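You operate a simulated robot arm through the tools that you are given. There is no shell and no other tool.

Carry out the task below with a simulated robot arm. There is one attempt and no reset: what you move stays moved.

## Task
Put the cover on the fan box and tighten both screws with the click driver that its label names.
Fine: till it clicks; the driver goes back on its peg. Set down upright: what you pick out.

Only the result counts: the job must be done as asked and must still hold three seconds after the hand-in. Knocking over, shifting, dropping, spilling or breaking anything else fails it. A push-on lid holds only when it is set on centred and level and pressed home; a screw cap is set on level and turned clockwise until tight.

## Robot
A 6-joint arm with a three-finger gripper, fixed in place. Base frame: the origin is on the floor under the middle of its stand, x ahead of it, y to its left, z up; the work surface is at about z = 800. Units: mm, rad, N and s.
It reaches about 1213 mm from its shoulder. Its first joint turns from -2.897 to 2.897 rad. Payload 4.89 kg.
The TCP is the grasp point between the finger pads, 30 mm short of the fingertips. In the tool frame z runs along the fingers and y along their closing line. The gripper opens to 164 mm; its body begins 125 mm behind the TCP.
Orientation is that of the tool frame in the base frame, as [roll, pitch, yaw] about the fixed x, y, z axes, in that order (R = Rz(yaw) Ry(pitch) Rx(roll)). With the fingers straight down and closing along the base's y, the tool's x points along the base's -x, its y along +y and its z along -z.

## Interface
- The arm moves only by the tool send_rows. Its argument "deltas" is a list of rows, each an object (a shift or turn left out is 0, a gripper value left out holds the last) with "delta_pos": the shift along the tool's x, y, z in mm, a list of three; "turn": the turn, a rotation vector about the tool's x, y, z in rad, a list of three; "jaw": the opening, from 0 (shut) to 1 (fully open). In form: [{"delta_pos": [tx, ty, tz], "turn": [rx, ry, rz], "jaw": jaw}, ...]. A call has 1 to 20 rows; each row is the pose to reach, as a shift and turn from the pose commanded when the call began, along the tool's axes at that moment. A row lasts 0.2 s, in which the tool goes at most 50 mm and 0.15 rad; a call with a longer step from one row to the next is refused whole, and so is a gripper value outside its range. A pose out of reach is approached as far as the arm can. The call stops where the force on the tool passes 40 N (or 10 N more than at its start, if that is more) or the arm is blocked; 0.2 s more then pass. Each finger travels about 108 mm/s and halts on what it meets, pressing with about 43 N; the grip force reading is that of the motor and also rises with nothing between the fingers. The clock runs only during rows and for 0.2 s after the last one: add rows that repeat a pose to give the fingers time. The reply holds the time, the measured pose of the TCP, the force on the tool along the base axes, the opening and the grip force, in the units named above and with some noise, with the torque about the TCP (base axes, N m) and any sound that the robot's microphone picked up.
- Cameras (640 x 400 px; columns grow to the right, rows downward): "scene" is fixed at [50.6, -649.1, 1394.6]; the picture's right is [0.82, -0.57, 0.00], its down [-0.15, -0.21, -0.97] and it looks along [0.55, 0.79, -0.26] (base axes); focal length 368 px, centre (320, 200). "wrist" rides on the gripper at [76, -2, -152] in the tool frame; the picture's right is [0.02, 1.00, 0.00], its down [-0.88, 0.02, -0.47] and it looks along [-0.47, 0.01, 0.88] (tool axes); focal length 247 px, centre (320, 200). There is no depth. A picture from a camera that has moved, and an enlarged one, comes with that camera's place and axes in the base frame and with its lens.
- snapshot(camera): a new picture of that camera. No time passes.
- move_column(by): moves the trunk up (or, below 0, down) by that many mm; the arm rides with it, the base frame stays. It gives what a move gives, with no picture.
- inspect(camera, box): a new picture of the part [left, top, right, bottom] of that camera's present view, enlarged. No time passes.
- close_job(): hands the job in; it is judged then, once.

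Nothing tells you positions but the pictures and the camera data. Unless the task says otherwise, let go and move clear before handing in.

The tools are called after "Request:" as a command line: name --argument value ..., lists and objects as JSON in quotes. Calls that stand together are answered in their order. send_rows: Moves the arm, as the interface text tells. Its arguments: {"type":"object","properties":{"deltas":{"type":"array"}},"required":["deltas"]} The other tools are called the same way: move_column (by) moves the trunk up or down; snapshot (camera) takes a picture; inspect (camera, box) takes an enlarged picture of a part of a camera's view; close_job () hands the job in.

At the start:

```text
clock: 0.0
tcp_pos: [583.6, 417.1, 1122.5]
tcp_rot: [3.141, 0.0, 3.141]
force: [0.1, -0.6, -0.2]
ft_torque: [0.02, 0.02, -0.04]
finger_gap: 163.8
grip_force: 0.0
trunk travel left (down, up): [-175.0, 215.0]
```

scene: 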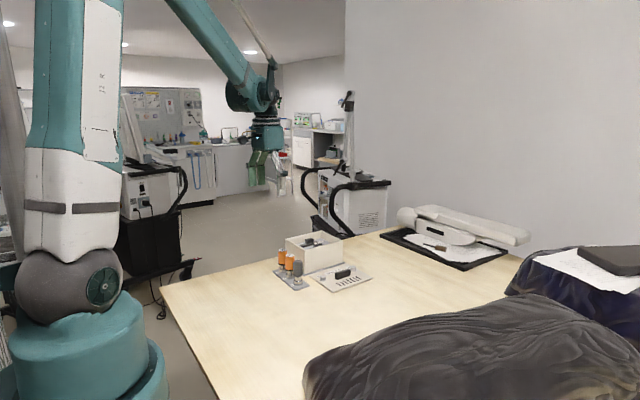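
wrist: 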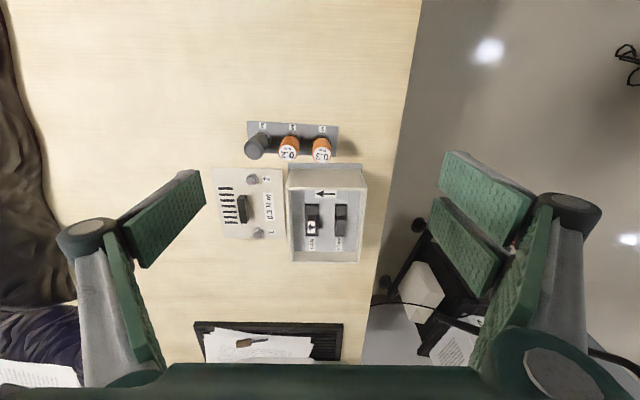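

I see a small box with an open top, a cover with two screws lying beside it, and a rack of drivers. I'll take closer looks first to read the labels.

Request:
inspect --camera "wrist" --box '[200, 110, 380, 280]'

Request:
inspect --camera "scene" --box '[260, 220, 390, 300]'

Request:
inspect --camera "wrist" --box '[240, 110, 350, 170]'

Request:
inspect --camera "wrist" --box '[205, 160, 290, 250]'

Request:
inspect --camera "wrist" --box '[280, 160, 370, 270]'

```text
2.35 times, centred on (290, 195) of wrist
camera zoom: at [508.0, 416.0, 1274.8], right [-0.02, 1.0, 0.0], down [0.88, 0.02, 0.47], along [0.47, 0.01, -0.88], focal length 581 px, centre (391, 212)
```

zoom: 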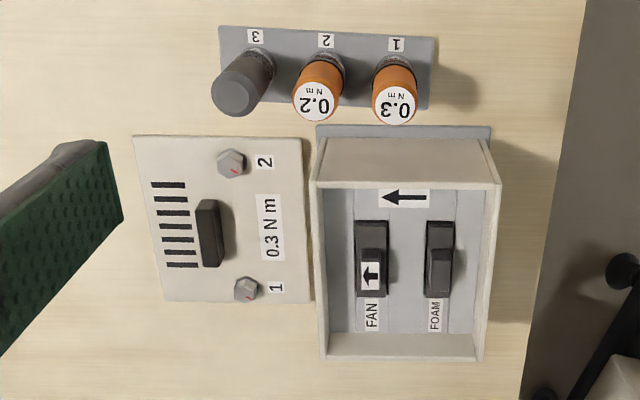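

```text
4.92 times, centred on (325, 260) of scene
camera zoom: at [50.6, -649.1, 1394.6], right [0.82, -0.57, 0.0], down [-0.15, -0.21, -0.97], along [0.55, 0.79, -0.26], focal length 1811 px, centre (295, -95)
```

zoom: 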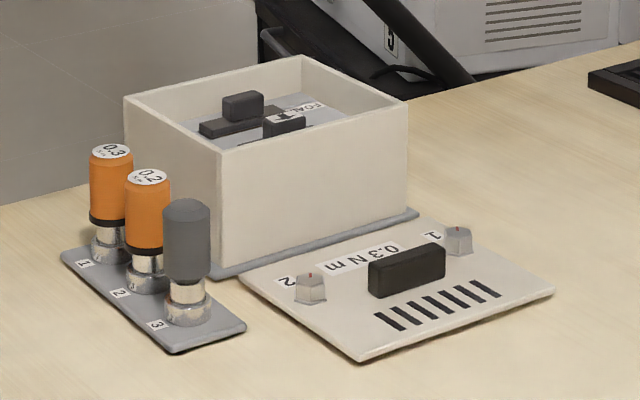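

```text
5.82 times, centred on (295, 140) of wrist
camera zoom: at [508.0, 416.0, 1274.8], right [-0.02, 1.0, 0.0], down [0.88, 0.02, 0.47], along [0.47, 0.01, -0.88], focal length 1437 px, centre (466, 549)
```

zoom: 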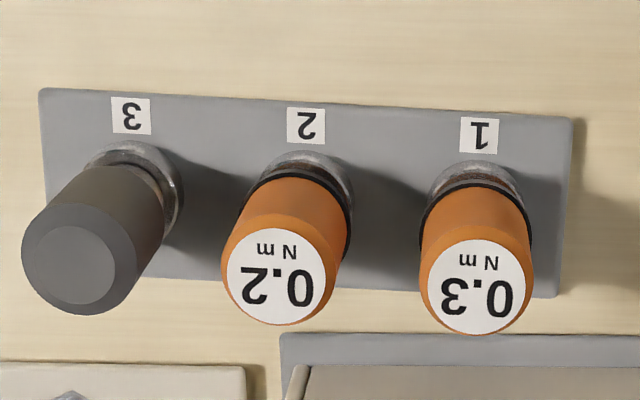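

```text
4.44 times, centred on (248, 205) of wrist
camera zoom: at [508.0, 416.0, 1274.8], right [-0.02, 1.0, 0.0], down [0.88, 0.02, 0.47], along [0.47, 0.01, -0.88], focal length 1098 px, centre (642, 178)
```

zoom: 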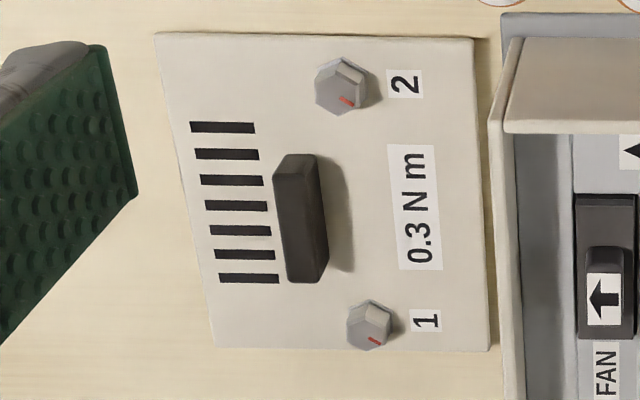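

```text
3.64 times, centred on (325, 215) of wrist
camera zoom: at [508.0, 416.0, 1274.8], right [-0.02, 1.0, 0.0], down [0.88, 0.02, 0.47], along [0.47, 0.01, -0.88], focal length 898 px, centre (302, 146)
```

zoom: 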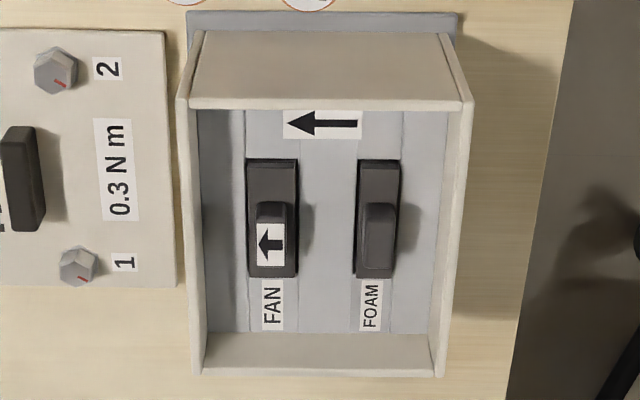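

The label on the cover says 0.3 N m, which matches driver 1 on the right-hand peg. The arrow on the fan agrees with the arrow on the box. Next I'll look at the gripper's fingers from the scene camera.

Request:
inspect --camera "scene" --box '[210, 90, 330, 210]'

Request:
send_rows --deltas '[{"delta_pos": [-10, -20, 0]}, {"delta_pos": [-20, -50, 20]}, {"delta_pos": [-20, -80, 40]}, {"delta_pos": [-20, -110, 60]}, {"delta_pos": [-20, -147, 80]}]'

```text
3.33 times, centred on (270, 150) of scene
camera zoom: at [50.6, -649.1, 1394.6], right [0.82, -0.57, 0.0], down [-0.15, -0.21, -0.97], along [0.55, 0.79, -0.26], focal length 1226 px, centre (487, 367)
```

zoom: 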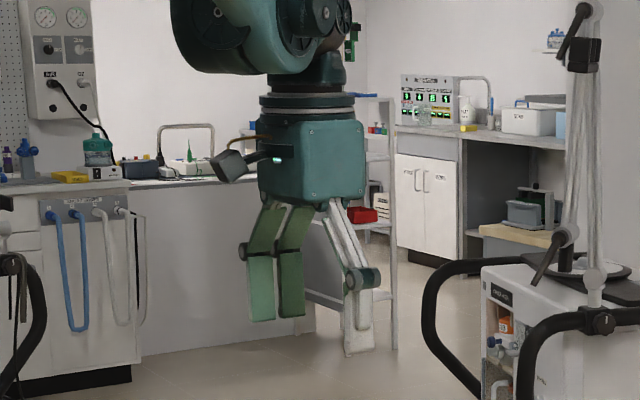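

```text
clock: 1.2
tcp_pos: [602.8, 271.5, 1043.1]
tcp_rot: [3.141, -0.001, 3.141]
force: [0.0, 0.0, -0.6]
ft_torque: [-0.11, -0.01, 0.0]
finger_gap: 163.7
grip_force: 0.1
trunk travel left (down, up): [-175.0, 215.0]
```

Request:
snapshot --camera "wrist"

Request:
snapshot --camera "scene"

```text
taken
camera wrist: at [527.9, 269.4, 1195.5], right [-0.02, 1.0, 0.0], down [0.88, 0.02, 0.47], along [0.47, 0.01, -0.88], focal length 247 px, centre (320, 200)
```

wrist: 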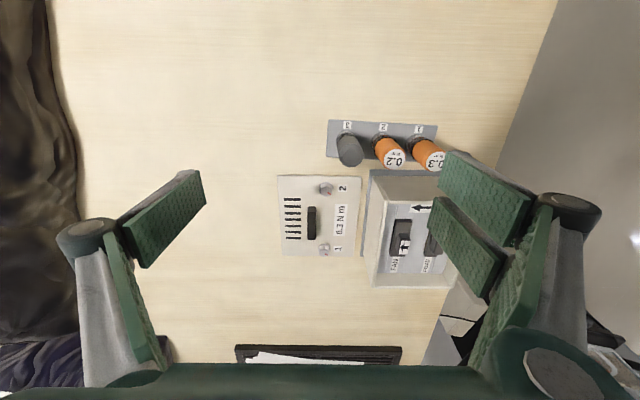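

```text
taken
```

scene: 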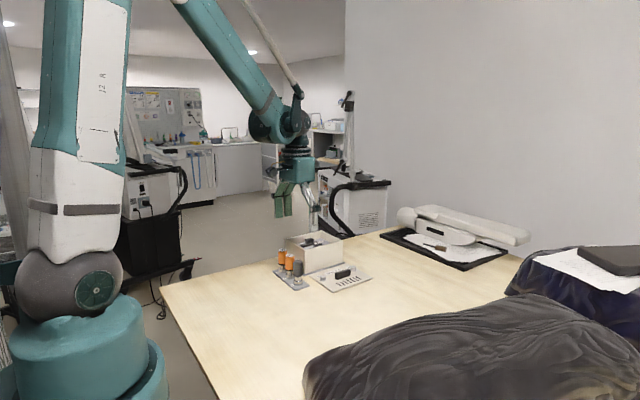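

Request:
inspect --camera "wrist" --box '[260, 110, 460, 290]'

Request:
inspect --camera "wrist" --box '[410, 120, 590, 320]'

Request:
inspect --camera "wrist" --box '[50, 120, 230, 320]'

Request:
inspect --camera "scene" --box '[240, 120, 360, 300]'

```text
2.22 times, centred on (360, 200) of wrist
camera zoom: at [527.9, 269.4, 1195.5], right [-0.02, 1.0, 0.0], down [0.88, 0.02, 0.47], along [0.47, 0.01, -0.88], focal length 549 px, centre (231, 200)
```

zoom: 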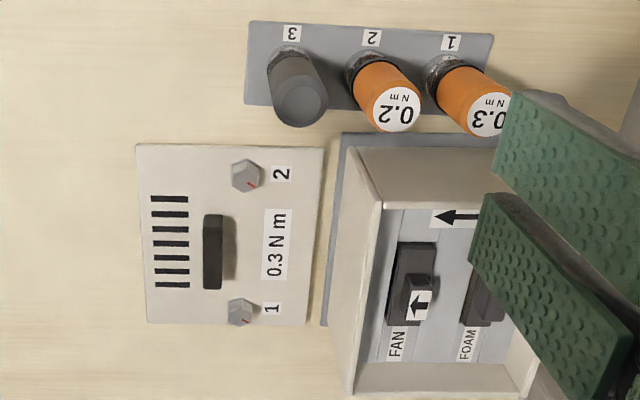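

```text
2.00 times, centred on (500, 220) of wrist
camera zoom: at [527.9, 269.4, 1195.5], right [-0.02, 1.0, 0.0], down [0.88, 0.02, 0.47], along [0.47, 0.01, -0.88], focal length 494 px, centre (-40, 160)
```

zoom: 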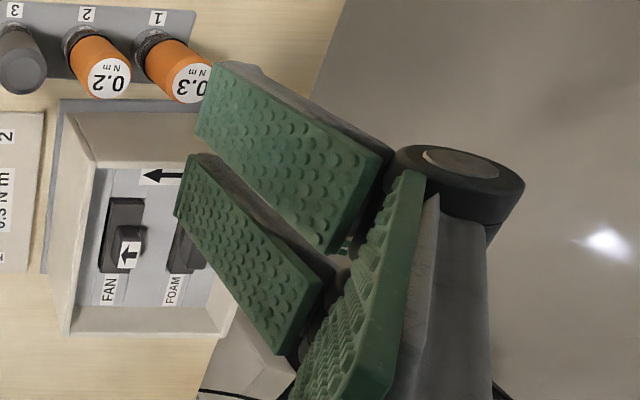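

```text
2.00 times, centred on (140, 220) of wrist
camera zoom: at [527.9, 269.4, 1195.5], right [-0.02, 1.0, 0.0], down [0.88, 0.02, 0.47], along [0.47, 0.01, -0.88], focal length 494 px, centre (680, 160)
```

zoom: 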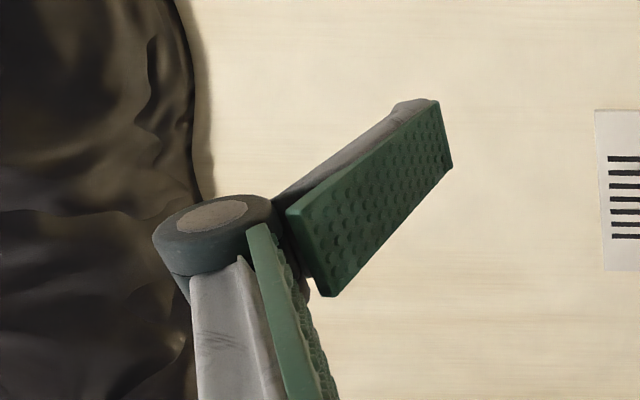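

```text
2.22 times, centred on (300, 210) of scene
camera zoom: at [50.6, -649.1, 1394.6], right [0.82, -0.57, 0.0], down [-0.15, -0.21, -0.97], along [0.55, 0.79, -0.26], focal length 818 px, centre (364, 178)
```

zoom: 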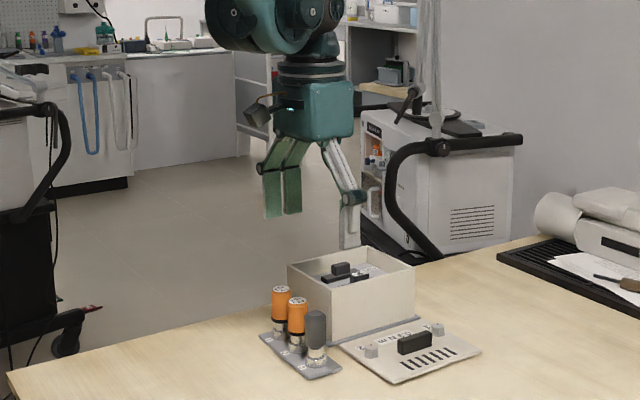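

Request:
send_rows --deltas '[{"delta_pos": [-30, 40, 0]}, {"delta_pos": [-60, 80, 0]}, {"delta_pos": [-90, 120, 0]}, {"delta_pos": [-90, 160, 0]}]'

Request:
snapshot --camera "wrist"

Request:
inspect --camera "wrist" --box '[270, 120, 390, 220]'

Request:
inspect --camera "wrist" --box '[240, 60, 340, 130]'

```text
clock: 2.2
tcp_pos: [693.7, 430.3, 1042.0]
tcp_rot: [-3.142, 0.001, 3.14]
force: [1.3, -0.6, -0.3]
ft_torque: [0.11, 0.08, 0.02]
finger_gap: 164.2
grip_force: 0.2
trunk travel left (down, up): [-175.0, 215.0]
```

```text
taken
camera wrist: at [618.7, 428.5, 1194.5], right [-0.02, 1.0, 0.0], down [0.88, 0.02, 0.47], along [0.47, 0.01, -0.88], focal length 247 px, centre (320, 200)
```

wrist: 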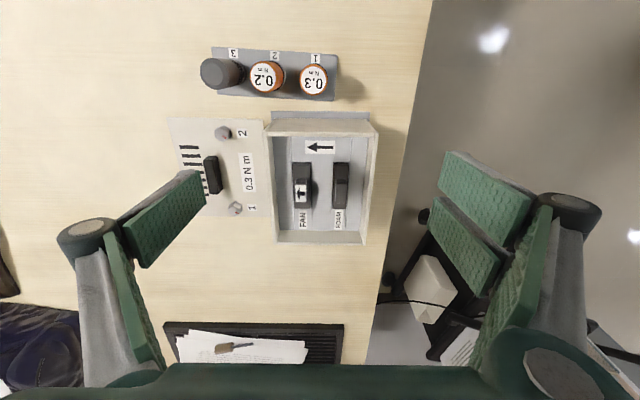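

```text
4.00 times, centred on (330, 170) of wrist
camera zoom: at [618.7, 428.5, 1194.5], right [-0.02, 1.0, 0.0], down [0.88, 0.02, 0.47], along [0.47, 0.01, -0.88], focal length 988 px, centre (280, 320)
```

zoom: 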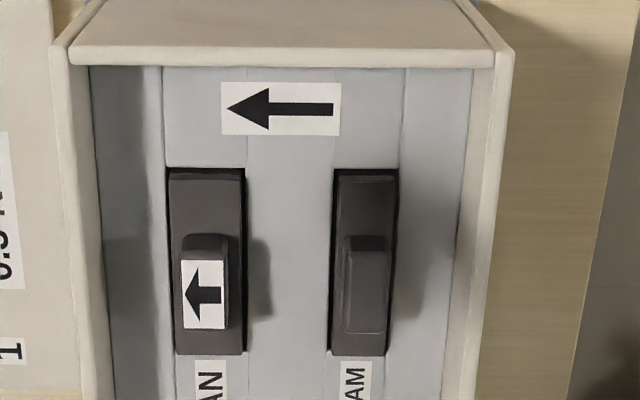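

```text
5.71 times, centred on (290, 95) of wrist
camera zoom: at [618.7, 428.5, 1194.5], right [-0.02, 1.0, 0.0], down [0.88, 0.02, 0.47], along [0.47, 0.01, -0.88], focal length 1411 px, centre (491, 800)
```

zoom: 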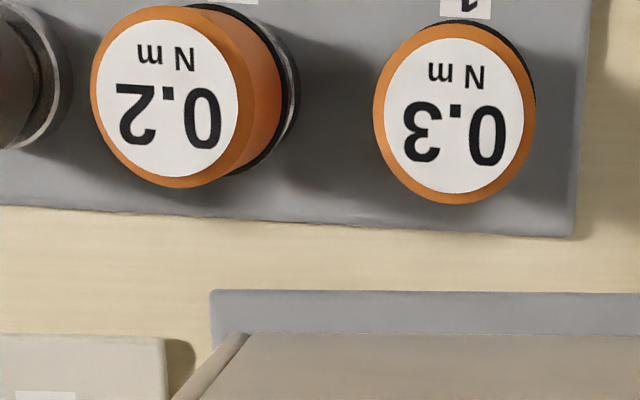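

Request:
inspect --camera "wrist" --box '[255, 100, 395, 255]'

Request:
inspect --camera "wrist" --box '[160, 110, 280, 225]'

Request:
inspect --camera "wrist" --box '[280, 40, 350, 105]'

```text
2.58 times, centred on (325, 178) of wrist
camera zoom: at [618.7, 428.5, 1194.5], right [-0.02, 1.0, 0.0], down [0.88, 0.02, 0.47], along [0.47, 0.01, -0.88], focal length 637 px, centre (307, 258)
```

zoom: 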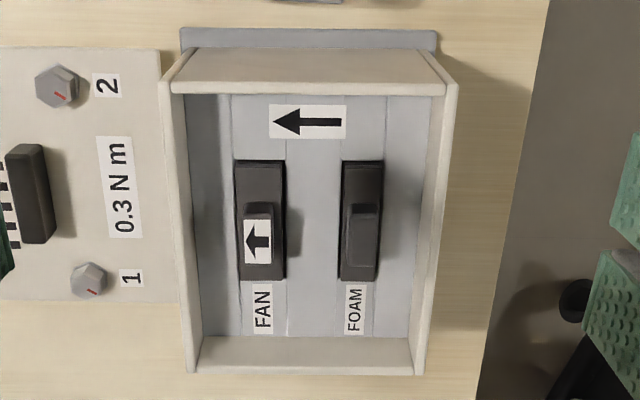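

```text
3.48 times, centred on (220, 168) of wrist
camera zoom: at [618.7, 428.5, 1194.5], right [-0.02, 1.0, 0.0], down [0.88, 0.02, 0.47], along [0.47, 0.01, -0.88], focal length 859 px, centre (668, 313)
```

zoom: 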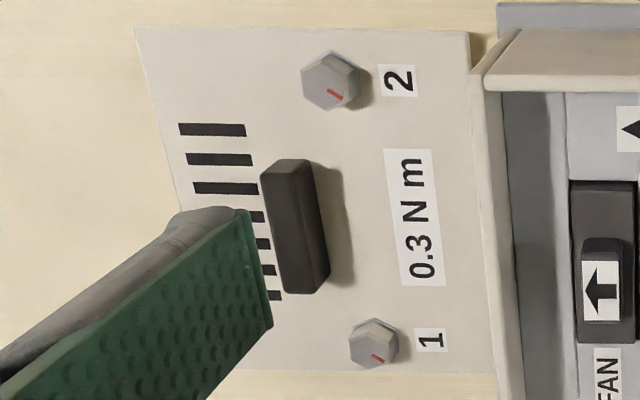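

```text
6.15 times, centred on (315, 72) of wrist
camera zoom: at [618.7, 428.5, 1194.5], right [-0.02, 1.0, 0.0], down [0.88, 0.02, 0.47], along [0.47, 0.01, -0.88], focal length 1520 px, centre (351, 985)
```

zoom: 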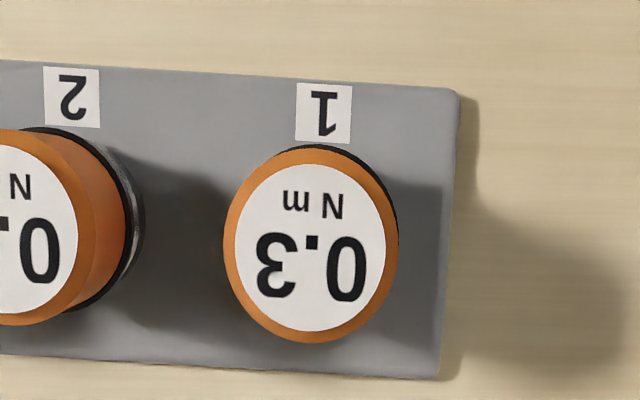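

Request:
send_rows --deltas '[{"delta_pos": [0, -30, 20]}, {"delta_pos": [0, -60, 50]}, {"delta_pos": [0, -80, 80]}, {"delta_pos": [0, -80, 80]}]'

Request:
snapshot --camera "wrist"

Request:
inspect --camera "wrist" --box '[190, 90, 350, 190]'

Request:
inspect --camera "wrist" --box '[190, 170, 350, 270]'

Request:
inspect --camera "wrist" --box '[320, 90, 480, 190]'

Request:
inspect --camera "wrist" --box '[320, 170, 480, 270]'

```text
clock: 3.2
tcp_pos: [693.9, 350.1, 961.6]
tcp_rot: [3.139, -0.001, -3.142]
force: [0.0, 0.1, 0.1]
ft_torque: [-0.01, 0.01, 0.01]
finger_gap: 163.8
grip_force: 0.0
trunk travel left (down, up): [-175.0, 215.0]
```

```text
taken
camera wrist: at [618.0, 348.0, 1114.7], right [-0.02, 1.0, 0.0], down [0.88, 0.02, 0.47], along [0.47, 0.01, -0.88], focal length 247 px, centre (320, 200)
```

wrist: 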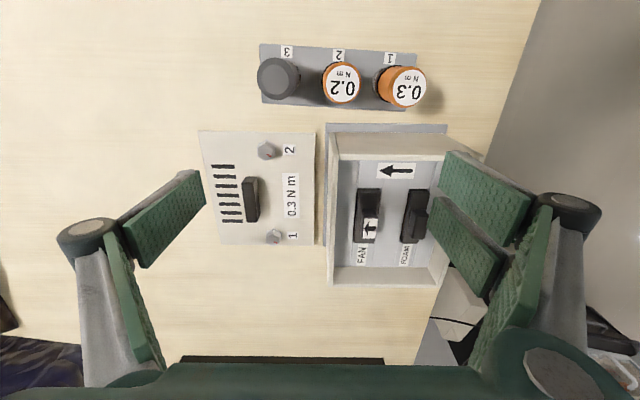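

```text
4.00 times, centred on (270, 140) of wrist
camera zoom: at [618.0, 348.0, 1114.7], right [-0.02, 1.0, 0.0], down [0.88, 0.02, 0.47], along [0.47, 0.01, -0.88], focal length 988 px, centre (520, 440)
```

zoom: 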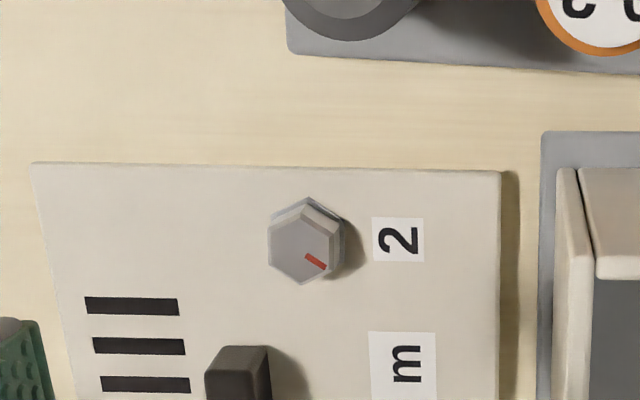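

```text
4.00 times, centred on (270, 220) of wrist
camera zoom: at [618.0, 348.0, 1114.7], right [-0.02, 1.0, 0.0], down [0.88, 0.02, 0.47], along [0.47, 0.01, -0.88], focal length 988 px, centre (520, 120)
```

zoom: 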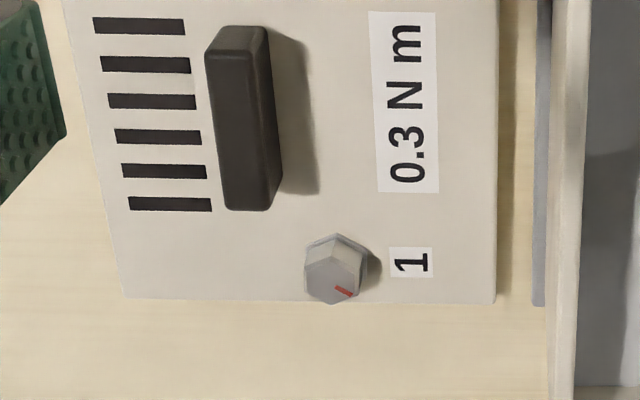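

```text
4.00 times, centred on (400, 140) of wrist
camera zoom: at [618.0, 348.0, 1114.7], right [-0.02, 1.0, 0.0], down [0.88, 0.02, 0.47], along [0.47, 0.01, -0.88], focal length 988 px, centre (0, 440)
```

zoom: 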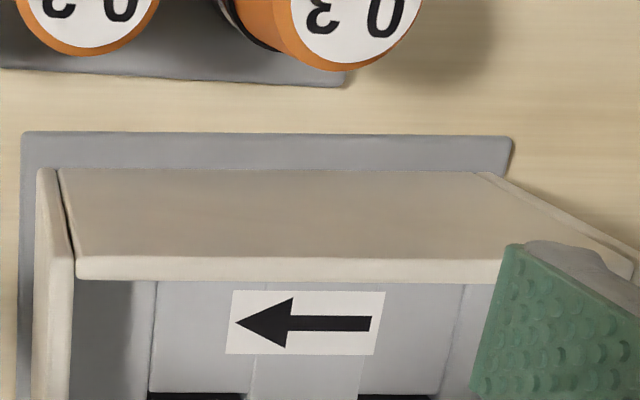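

```text
4.00 times, centred on (400, 220) of wrist
camera zoom: at [618.0, 348.0, 1114.7], right [-0.02, 1.0, 0.0], down [0.88, 0.02, 0.47], along [0.47, 0.01, -0.88], focal length 988 px, centre (0, 120)
```

zoom: 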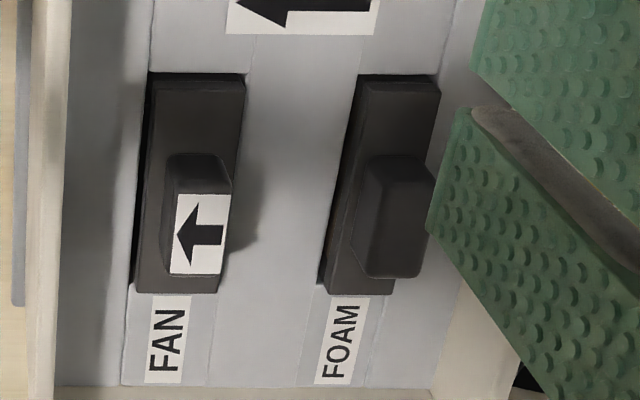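

The arrows on the fan and the box both point toward -y, so I'm leaving the fan as it is. I take the cover to be centred near (777, 270) with its handle at about (779, 257), and the box centre near (771, 432). Next I'll narrow the gripper and hover over the handle.

Request:
send_rows --deltas '[{"delta_pos": [-20, -20, 0], "jaw": 0.4}, {"delta_pos": [-50, -50, 0]}, {"delta_pos": [-85, -93, 0]}, {"delta_pos": [-85, -93, 20]}, {"delta_pos": [-85, -93, 32]}, {"delta_pos": [-85, -93, 32]}]'

Request:
snapshot --camera "wrist"

Request:
inspect --camera "scene" --box '[240, 150, 400, 300]'

```text
refused: row 3 steps farther than a row can; nothing moved
```

```text
taken
camera wrist: at [618.0, 348.0, 1114.7], right [-0.02, 1.0, 0.0], down [0.88, 0.02, 0.47], along [0.47, 0.01, -0.88], focal length 247 px, centre (320, 200)
```

wrist: 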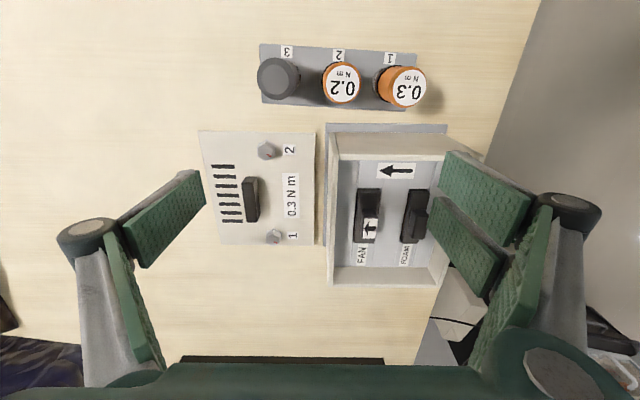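

```text
2.67 times, centred on (320, 225) of scene
camera zoom: at [50.6, -649.1, 1394.6], right [0.82, -0.57, 0.0], down [-0.15, -0.21, -0.97], along [0.55, 0.79, -0.26], focal length 981 px, centre (320, 133)
```

zoom: 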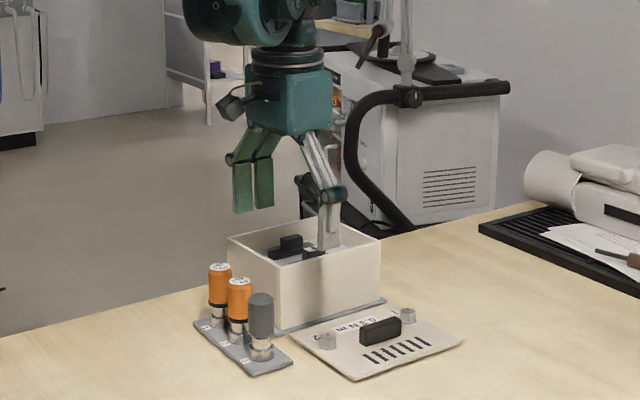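

One step in that call was too long and nothing moved. I'll send the same move in smaller steps.

Request:
send_rows --deltas '[{"delta_pos": [-20, -20, 0], "jaw": 0.4}, {"delta_pos": [-45, -45, 0]}, {"delta_pos": [-70, -75, 0]}, {"delta_pos": [-85, -93, 15]}, {"delta_pos": [-85, -93, 32]}, {"delta_pos": [-85, -93, 32]}]'

Request:
snapshot --camera "wrist"

Request:
inspect --camera "scene" --box '[240, 150, 400, 300]'

```text
clock: 4.6
tcp_pos: [779.2, 257.3, 930.6]
tcp_rot: [3.141, 0.002, -3.141]
force: [0.5, -1.2, -0.6]
ft_torque: [0.03, 0.02, 0.04]
finger_gap: 65.4
grip_force: 0.1
trunk travel left (down, up): [-175.0, 215.0]
```

```text
taken
camera wrist: at [703.7, 255.5, 1081.9], right [-0.02, 1.0, 0.0], down [0.88, 0.02, 0.47], along [0.47, 0.01, -0.88], focal length 247 px, centre (320, 200)
```

wrist: 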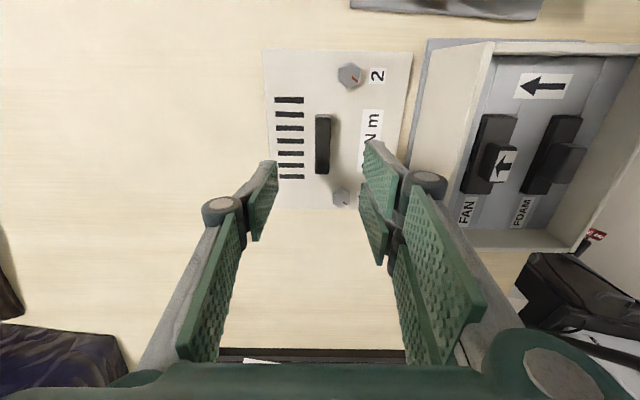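

```text
2.67 times, centred on (320, 225) of scene
camera zoom: at [50.6, -649.1, 1394.6], right [0.82, -0.57, 0.0], down [-0.15, -0.21, -0.97], along [0.55, 0.79, -0.26], focal length 981 px, centre (320, 133)
```

zoom: 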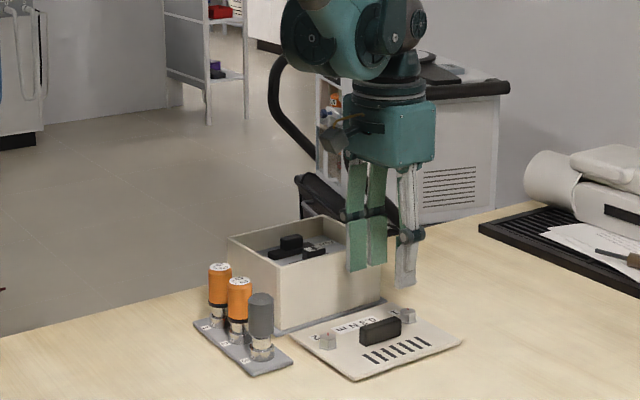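

Request:
inspect --camera "wrist" --box '[255, 40, 425, 215]'

Request:
inspect --camera "wrist" --box '[290, 100, 360, 190]'

```text
2.29 times, centred on (340, 128) of wrist
camera zoom: at [703.7, 255.5, 1081.9], right [-0.02, 1.0, 0.0], down [0.88, 0.02, 0.47], along [0.47, 0.01, -0.88], focal length 564 px, centre (274, 366)
```

zoom: 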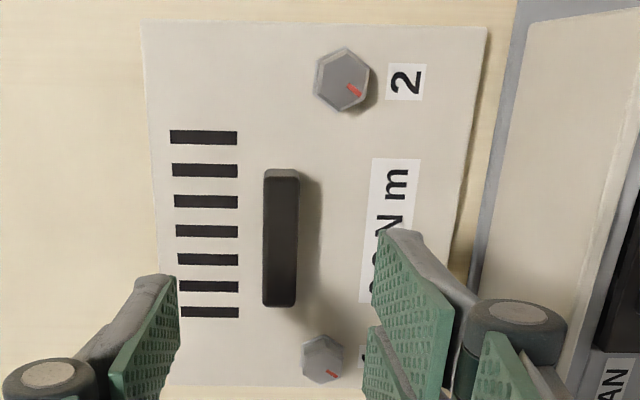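

```text
4.44 times, centred on (325, 145) of wrist
camera zoom: at [703.7, 255.5, 1081.9], right [-0.02, 1.0, 0.0], down [0.88, 0.02, 0.47], along [0.47, 0.01, -0.88], focal length 1098 px, centre (298, 444)
```

zoom: 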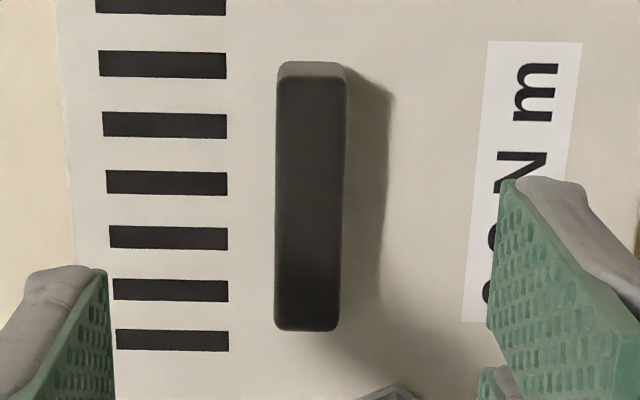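

Request:
send_rows --deltas '[{"delta_pos": [2.5, 2.2, 20]}, {"delta_pos": [2.5, 2.2, 50]}, {"delta_pos": [2.5, 2.2, 75]}, {"delta_pos": [2.5, 2.2, 85]}, {"delta_pos": [2.5, 2.2, 85]}]'

Request:
snapshot --camera "wrist"

Request:
inspect --camera "scene" --box '[270, 200, 390, 300]'

```text
clock: 5.8
tcp_pos: [777.5, 259.6, 844.3]
tcp_rot: [-3.141, 0.0, -3.141]
force: [0.3, -0.2, -0.5]
ft_torque: [-0.01, 0.07, 0.01]
finger_gap: 65.9
grip_force: 0.0
trunk travel left (down, up): [-175.0, 215.0]
```

```text
taken
camera wrist: at [701.0, 258.2, 997.2], right [-0.02, 1.0, 0.0], down [0.88, 0.02, 0.47], along [0.47, 0.01, -0.88], focal length 247 px, centre (320, 200)
```

wrist: 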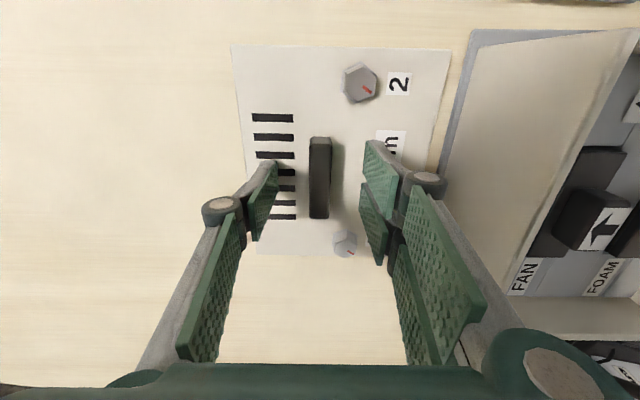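

```text
4.00 times, centred on (330, 250) of scene
camera zoom: at [50.6, -649.1, 1394.6], right [0.82, -0.57, 0.0], down [-0.15, -0.21, -0.97], along [0.55, 0.79, -0.26], focal length 1472 px, centre (280, 0)
```

zoom: 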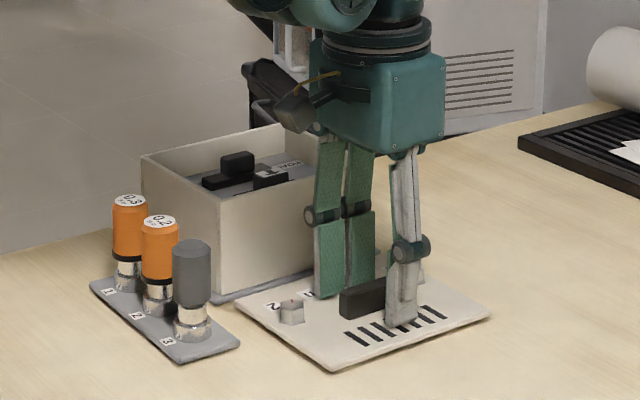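

Request:
send_rows --deltas '[{"delta_pos": [2, 0, 3], "jaw": 0.4}, {"delta_pos": [2, 0, 3], "jaw": 0.2}, {"delta_pos": [2, 0, 3], "jaw": 0.2}]'

Request:
inspect --camera "wrist" --box '[220, 40, 470, 280]'

Request:
inspect --camera "scene" --box '[320, 250, 400, 300]'

```text
clock: 6.6
tcp_pos: [774.1, 259.6, 842.3]
tcp_rot: [3.141, 0.001, 3.14]
force: [0.3, -0.2, 0.2]
ft_torque: [-0.03, -0.02, 0.05]
finger_gap: 32.8
grip_force: 0.1
trunk travel left (down, up): [-175.0, 215.0]
```

```text
1.67 times, centred on (345, 160) of wrist
camera zoom: at [698.7, 258.1, 994.6], right [-0.02, 1.0, 0.0], down [0.88, 0.02, 0.47], along [0.47, 0.01, -0.88], focal length 412 px, centre (278, 267)
```

zoom: 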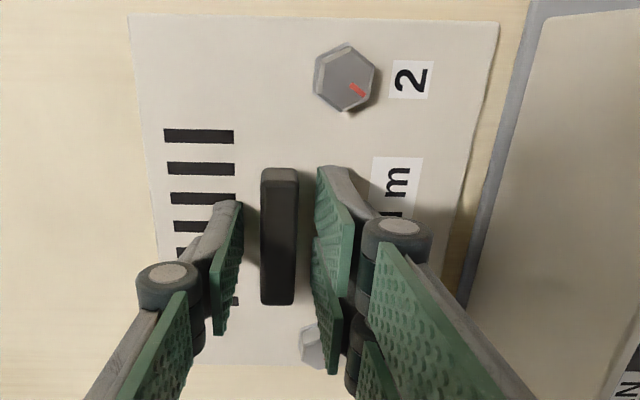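

```text
8.00 times, centred on (360, 275) of scene
camera zoom: at [50.6, -649.1, 1394.6], right [0.82, -0.57, 0.0], down [-0.15, -0.21, -0.97], along [0.55, 0.79, -0.26], focal length 2943 px, centre (0, -400)
```

zoom: 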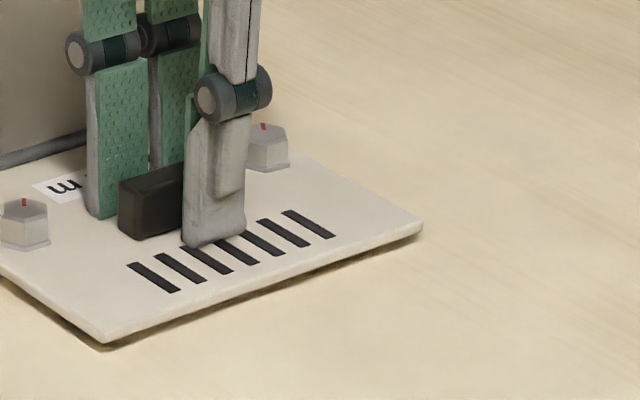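

The pads straddle the handle, so I'm closing on it now.

Request:
send_rows --deltas '[{"jaw": 0.0}, {"jaw": 0.0}, {"jaw": 0.0}, {"jaw": 0.0}]'

Request:
inspect --camera "wrist" --box '[220, 40, 470, 280]'

```text
clock: 7.6
tcp_pos: [775.1, 259.4, 842.0]
tcp_rot: [-3.141, 0.002, 3.141]
force: [0.1, 0.5, 0.3]
ft_torque: [0.01, -0.06, 0.01]
finger_gap: 15.6
grip_force: 42.6
trunk travel left (down, up): [-175.0, 215.0]
```

```text
1.67 times, centred on (345, 160) of wrist
camera zoom: at [698.8, 258.1, 994.5], right [-0.02, 1.0, 0.0], down [0.88, 0.02, 0.47], along [0.47, 0.01, -0.88], focal length 412 px, centre (278, 267)
```

zoom: 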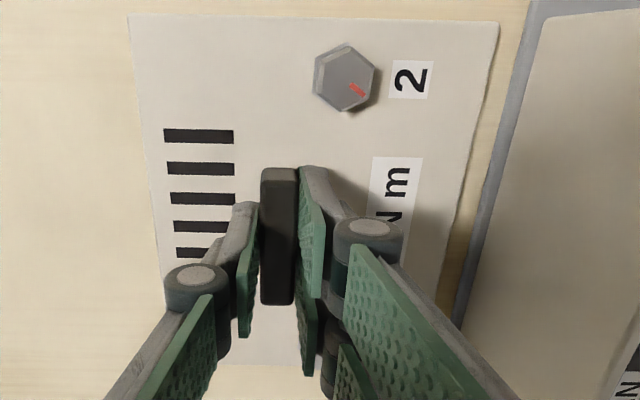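

Request:
send_rows --deltas '[{"delta_pos": [0, 0, -10]}, {"delta_pos": [0, 0, -30]}, {"delta_pos": [0, 0, -55]}, {"delta_pos": [0, 0, -85]}, {"delta_pos": [0, 0, -115]}, {"delta_pos": [0, 0, -120]}, {"delta_pos": [0, 0, -120]}]'

Request:
snapshot --camera "wrist"

Request:
inspect --camera "scene" --box '[270, 180, 390, 300]'

```text
clock: 9.2
tcp_pos: [774.2, 259.0, 962.5]
tcp_rot: [3.141, 0.001, 3.141]
force: [-0.5, 0.5, -2.1]
ft_torque: [-0.01, -0.04, -0.01]
finger_gap: 15.7
grip_force: 42.9
trunk travel left (down, up): [-175.0, 215.0]
```

```text
taken
camera wrist: at [698.1, 258.2, 1115.2], right [-0.02, 1.0, 0.0], down [0.88, 0.02, 0.47], along [0.47, 0.01, -0.88], focal length 247 px, centre (320, 200)
```

wrist: 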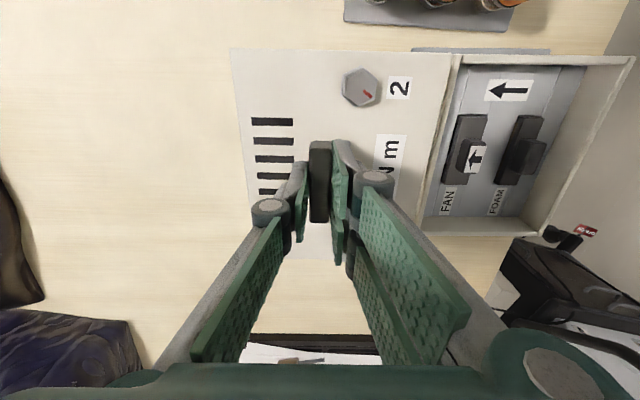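

```text
3.33 times, centred on (330, 240) of scene
camera zoom: at [50.6, -649.1, 1394.6], right [0.82, -0.57, 0.0], down [-0.15, -0.21, -0.97], along [0.55, 0.79, -0.26], focal length 1226 px, centre (287, 67)
```

zoom: 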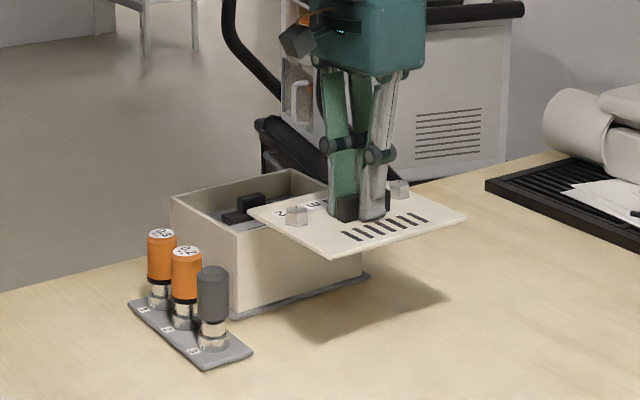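

Request:
send_rows --deltas '[{"delta_pos": [0, 10, 0]}, {"delta_pos": [0, 30, 0]}, {"delta_pos": [0, 55, 0]}, {"delta_pos": [0, 80, 0]}, {"delta_pos": [1, 105, 0]}, {"delta_pos": [2, 130, 0]}, {"delta_pos": [3, 150, 0]}, {"delta_pos": [3, 160, 0]}, {"delta_pos": [3, 160, 0]}]'

Request:
snapshot --camera "wrist"

Request:
inspect --camera "scene" --box '[260, 190, 370, 290]'

Request:
inspect --camera "wrist" --box '[200, 20, 480, 280]'

```text
clock: 11.2
tcp_pos: [772.1, 419.7, 961.3]
tcp_rot: [3.141, 0.0, 3.142]
force: [0.3, 1.4, -1.8]
ft_torque: [-0.05, 0.04, 0.01]
finger_gap: 15.7
grip_force: 43.3
trunk travel left (down, up): [-175.0, 215.0]
```

```text
taken
camera wrist: at [695.3, 418.4, 1115.0], right [-0.02, 1.0, 0.0], down [0.88, 0.02, 0.47], along [0.47, 0.01, -0.88], focal length 247 px, centre (320, 200)
```

wrist: 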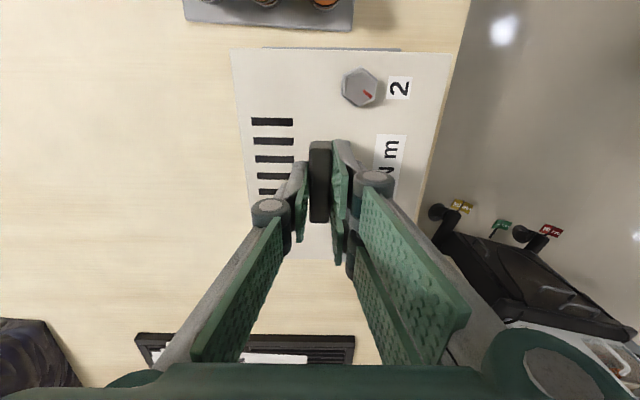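

```text
4.00 times, centred on (315, 240) of scene
camera zoom: at [50.6, -649.1, 1394.6], right [0.82, -0.57, 0.0], down [-0.15, -0.21, -0.97], along [0.55, 0.79, -0.26], focal length 1472 px, centre (340, 40)
```

zoom: 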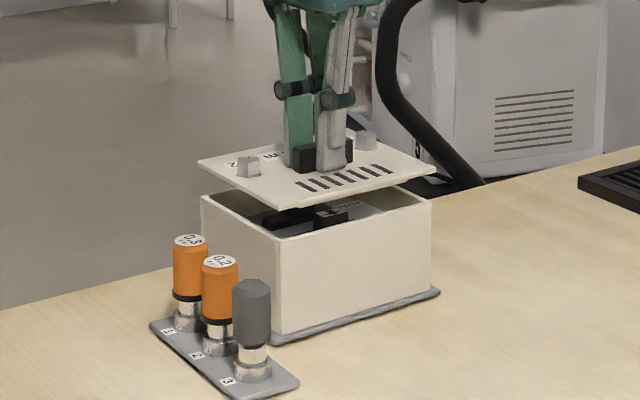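

```text
1.54 times, centred on (340, 150) of wrist
camera zoom: at [695.3, 418.4, 1115.0], right [-0.02, 1.0, 0.0], down [0.88, 0.02, 0.47], along [0.47, 0.01, -0.88], focal length 380 px, centre (289, 277)
```

zoom: 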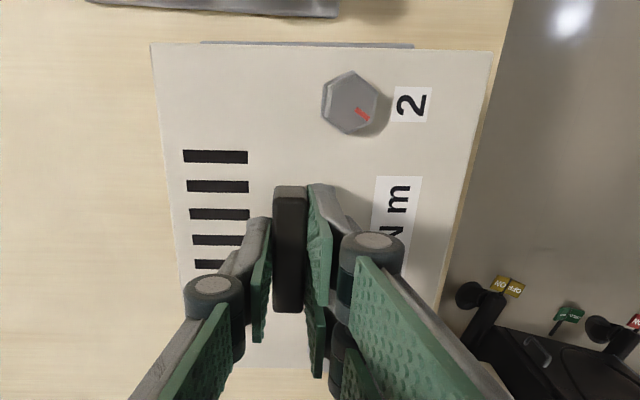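

Request:
inspect --camera "scene" --box '[275, 215, 335, 260]'

Request:
inspect --camera "scene" --box '[310, 215, 370, 260]'

```text
8.89 times, centred on (305, 238) of scene
camera zoom: at [50.6, -649.1, 1394.6], right [0.82, -0.57, 0.0], down [-0.15, -0.21, -0.97], along [0.55, 0.79, -0.26], focal length 3270 px, centre (453, -133)
```

zoom: 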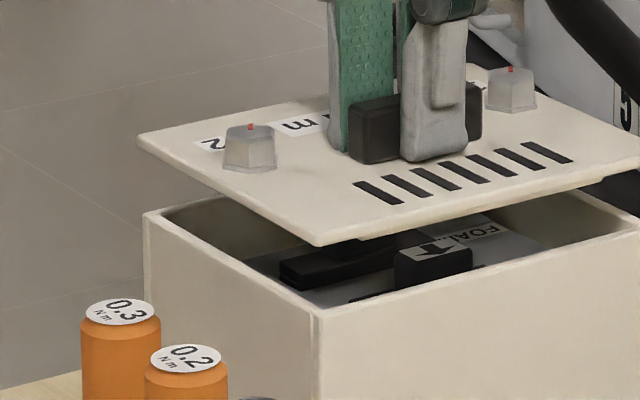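

```text
8.89 times, centred on (340, 238) of scene
camera zoom: at [50.6, -649.1, 1394.6], right [0.82, -0.57, 0.0], down [-0.15, -0.21, -0.97], along [0.55, 0.79, -0.26], focal length 3270 px, centre (142, -133)
```

zoom: 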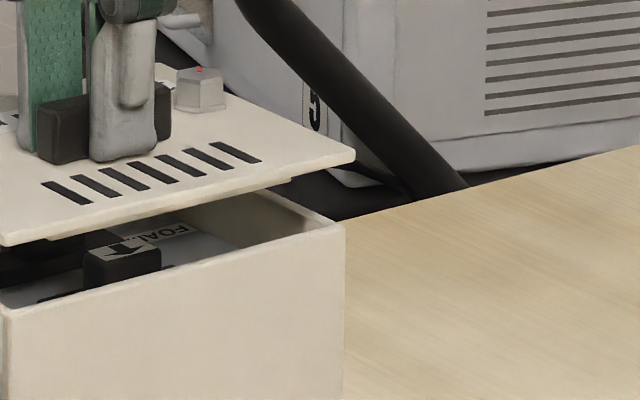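

The cover is hovering over the box, and I can see a lip under it that has to fit inside the walls. I'll zoom in to measure the alignment precisely.

Request:
inspect --camera "wrist" --box '[220, 35, 280, 75]'

Request:
inspect --camera "wrist" --box '[400, 35, 460, 75]'

Request:
inspect --camera "wrist" --box '[270, 235, 440, 275]'

Request:
inspect --camera "scene" --box '[280, 225, 310, 245]'

Request:
inspect --camera "scene" --box '[295, 235, 325, 255]'

Request:
inspect --camera "scene" --box '[325, 225, 355, 245]'

```text
10.00 times, centred on (250, 55) of wrist
camera zoom: at [695.3, 418.4, 1115.0], right [-0.02, 1.0, 0.0], down [0.88, 0.02, 0.47], along [0.47, 0.01, -0.88], focal length 2470 px, centre (1020, 1650)
```

zoom: 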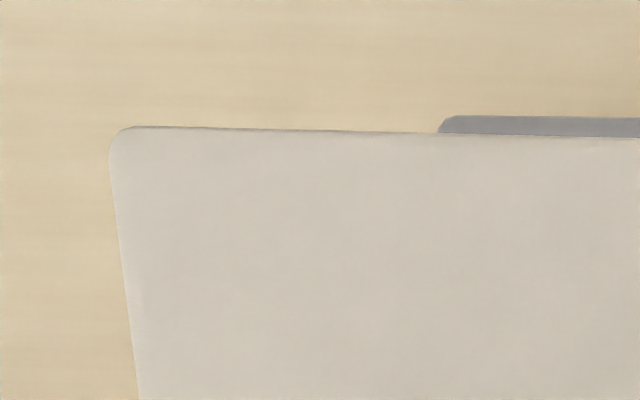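

```text
10.00 times, centred on (430, 55) of wrist
camera zoom: at [695.3, 418.4, 1115.0], right [-0.02, 1.0, 0.0], down [0.88, 0.02, 0.47], along [0.47, 0.01, -0.88], focal length 2470 px, centre (-780, 1650)
```

zoom: 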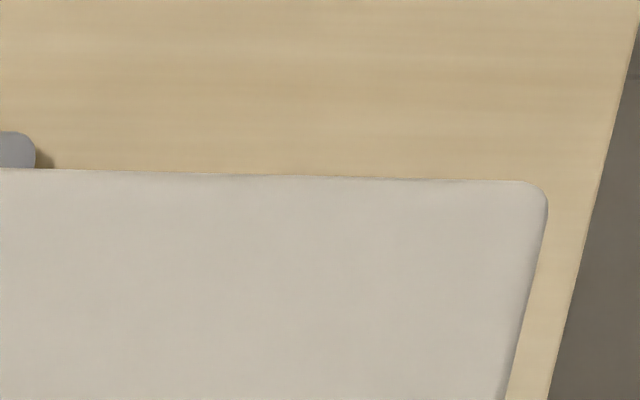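

```text
3.76 times, centred on (355, 255) of wrist
camera zoom: at [695.3, 418.4, 1115.0], right [-0.02, 1.0, 0.0], down [0.88, 0.02, 0.47], along [0.47, 0.01, -0.88], focal length 930 px, centre (188, -7)
```

zoom: 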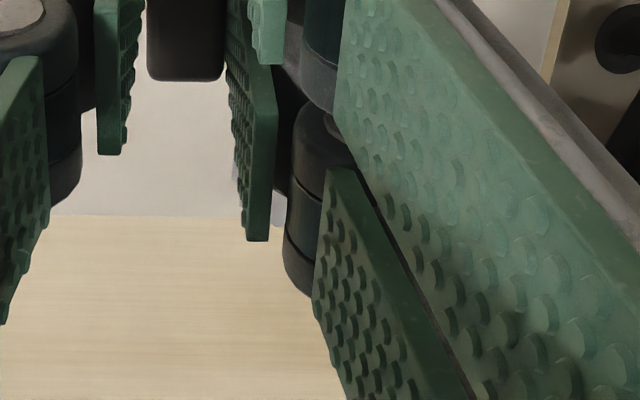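

```text
16.00 times, centred on (295, 235) of scene
camera zoom: at [50.6, -649.1, 1394.6], right [0.82, -0.57, 0.0], down [-0.15, -0.21, -0.97], along [0.55, 0.79, -0.26], focal length 5886 px, centre (720, -360)
```

zoom: 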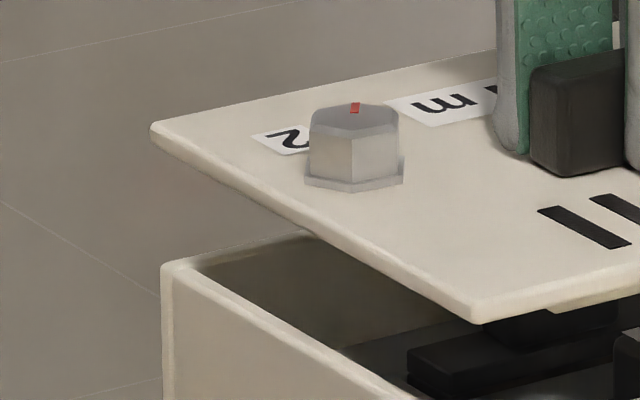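

```text
16.00 times, centred on (310, 245) of scene
camera zoom: at [50.6, -649.1, 1394.6], right [0.82, -0.57, 0.0], down [-0.15, -0.21, -0.97], along [0.55, 0.79, -0.26], focal length 5886 px, centre (480, -520)
```

zoom: 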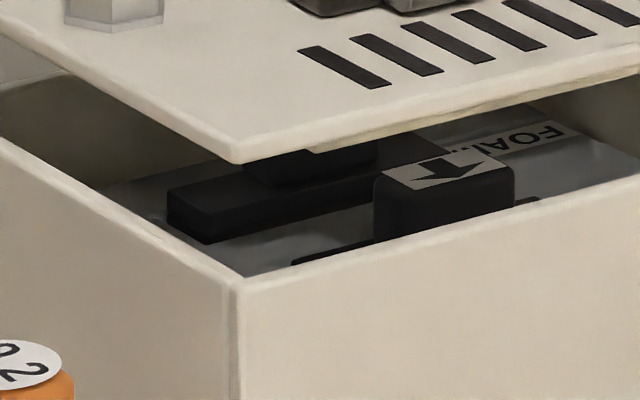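

```text
16.00 times, centred on (340, 235) of scene
camera zoom: at [50.6, -649.1, 1394.6], right [0.82, -0.57, 0.0], down [-0.15, -0.21, -0.97], along [0.55, 0.79, -0.26], focal length 5886 px, centre (0, -360)
```

zoom: 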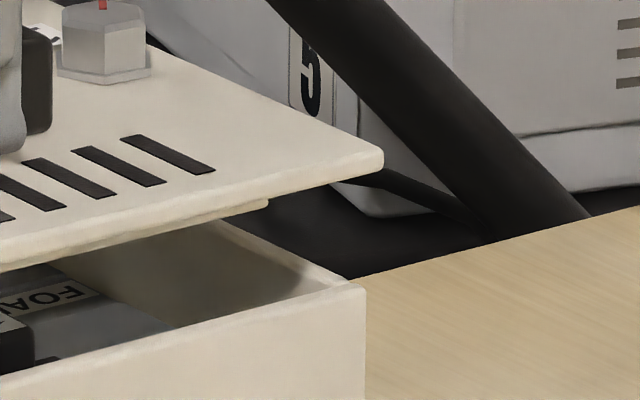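

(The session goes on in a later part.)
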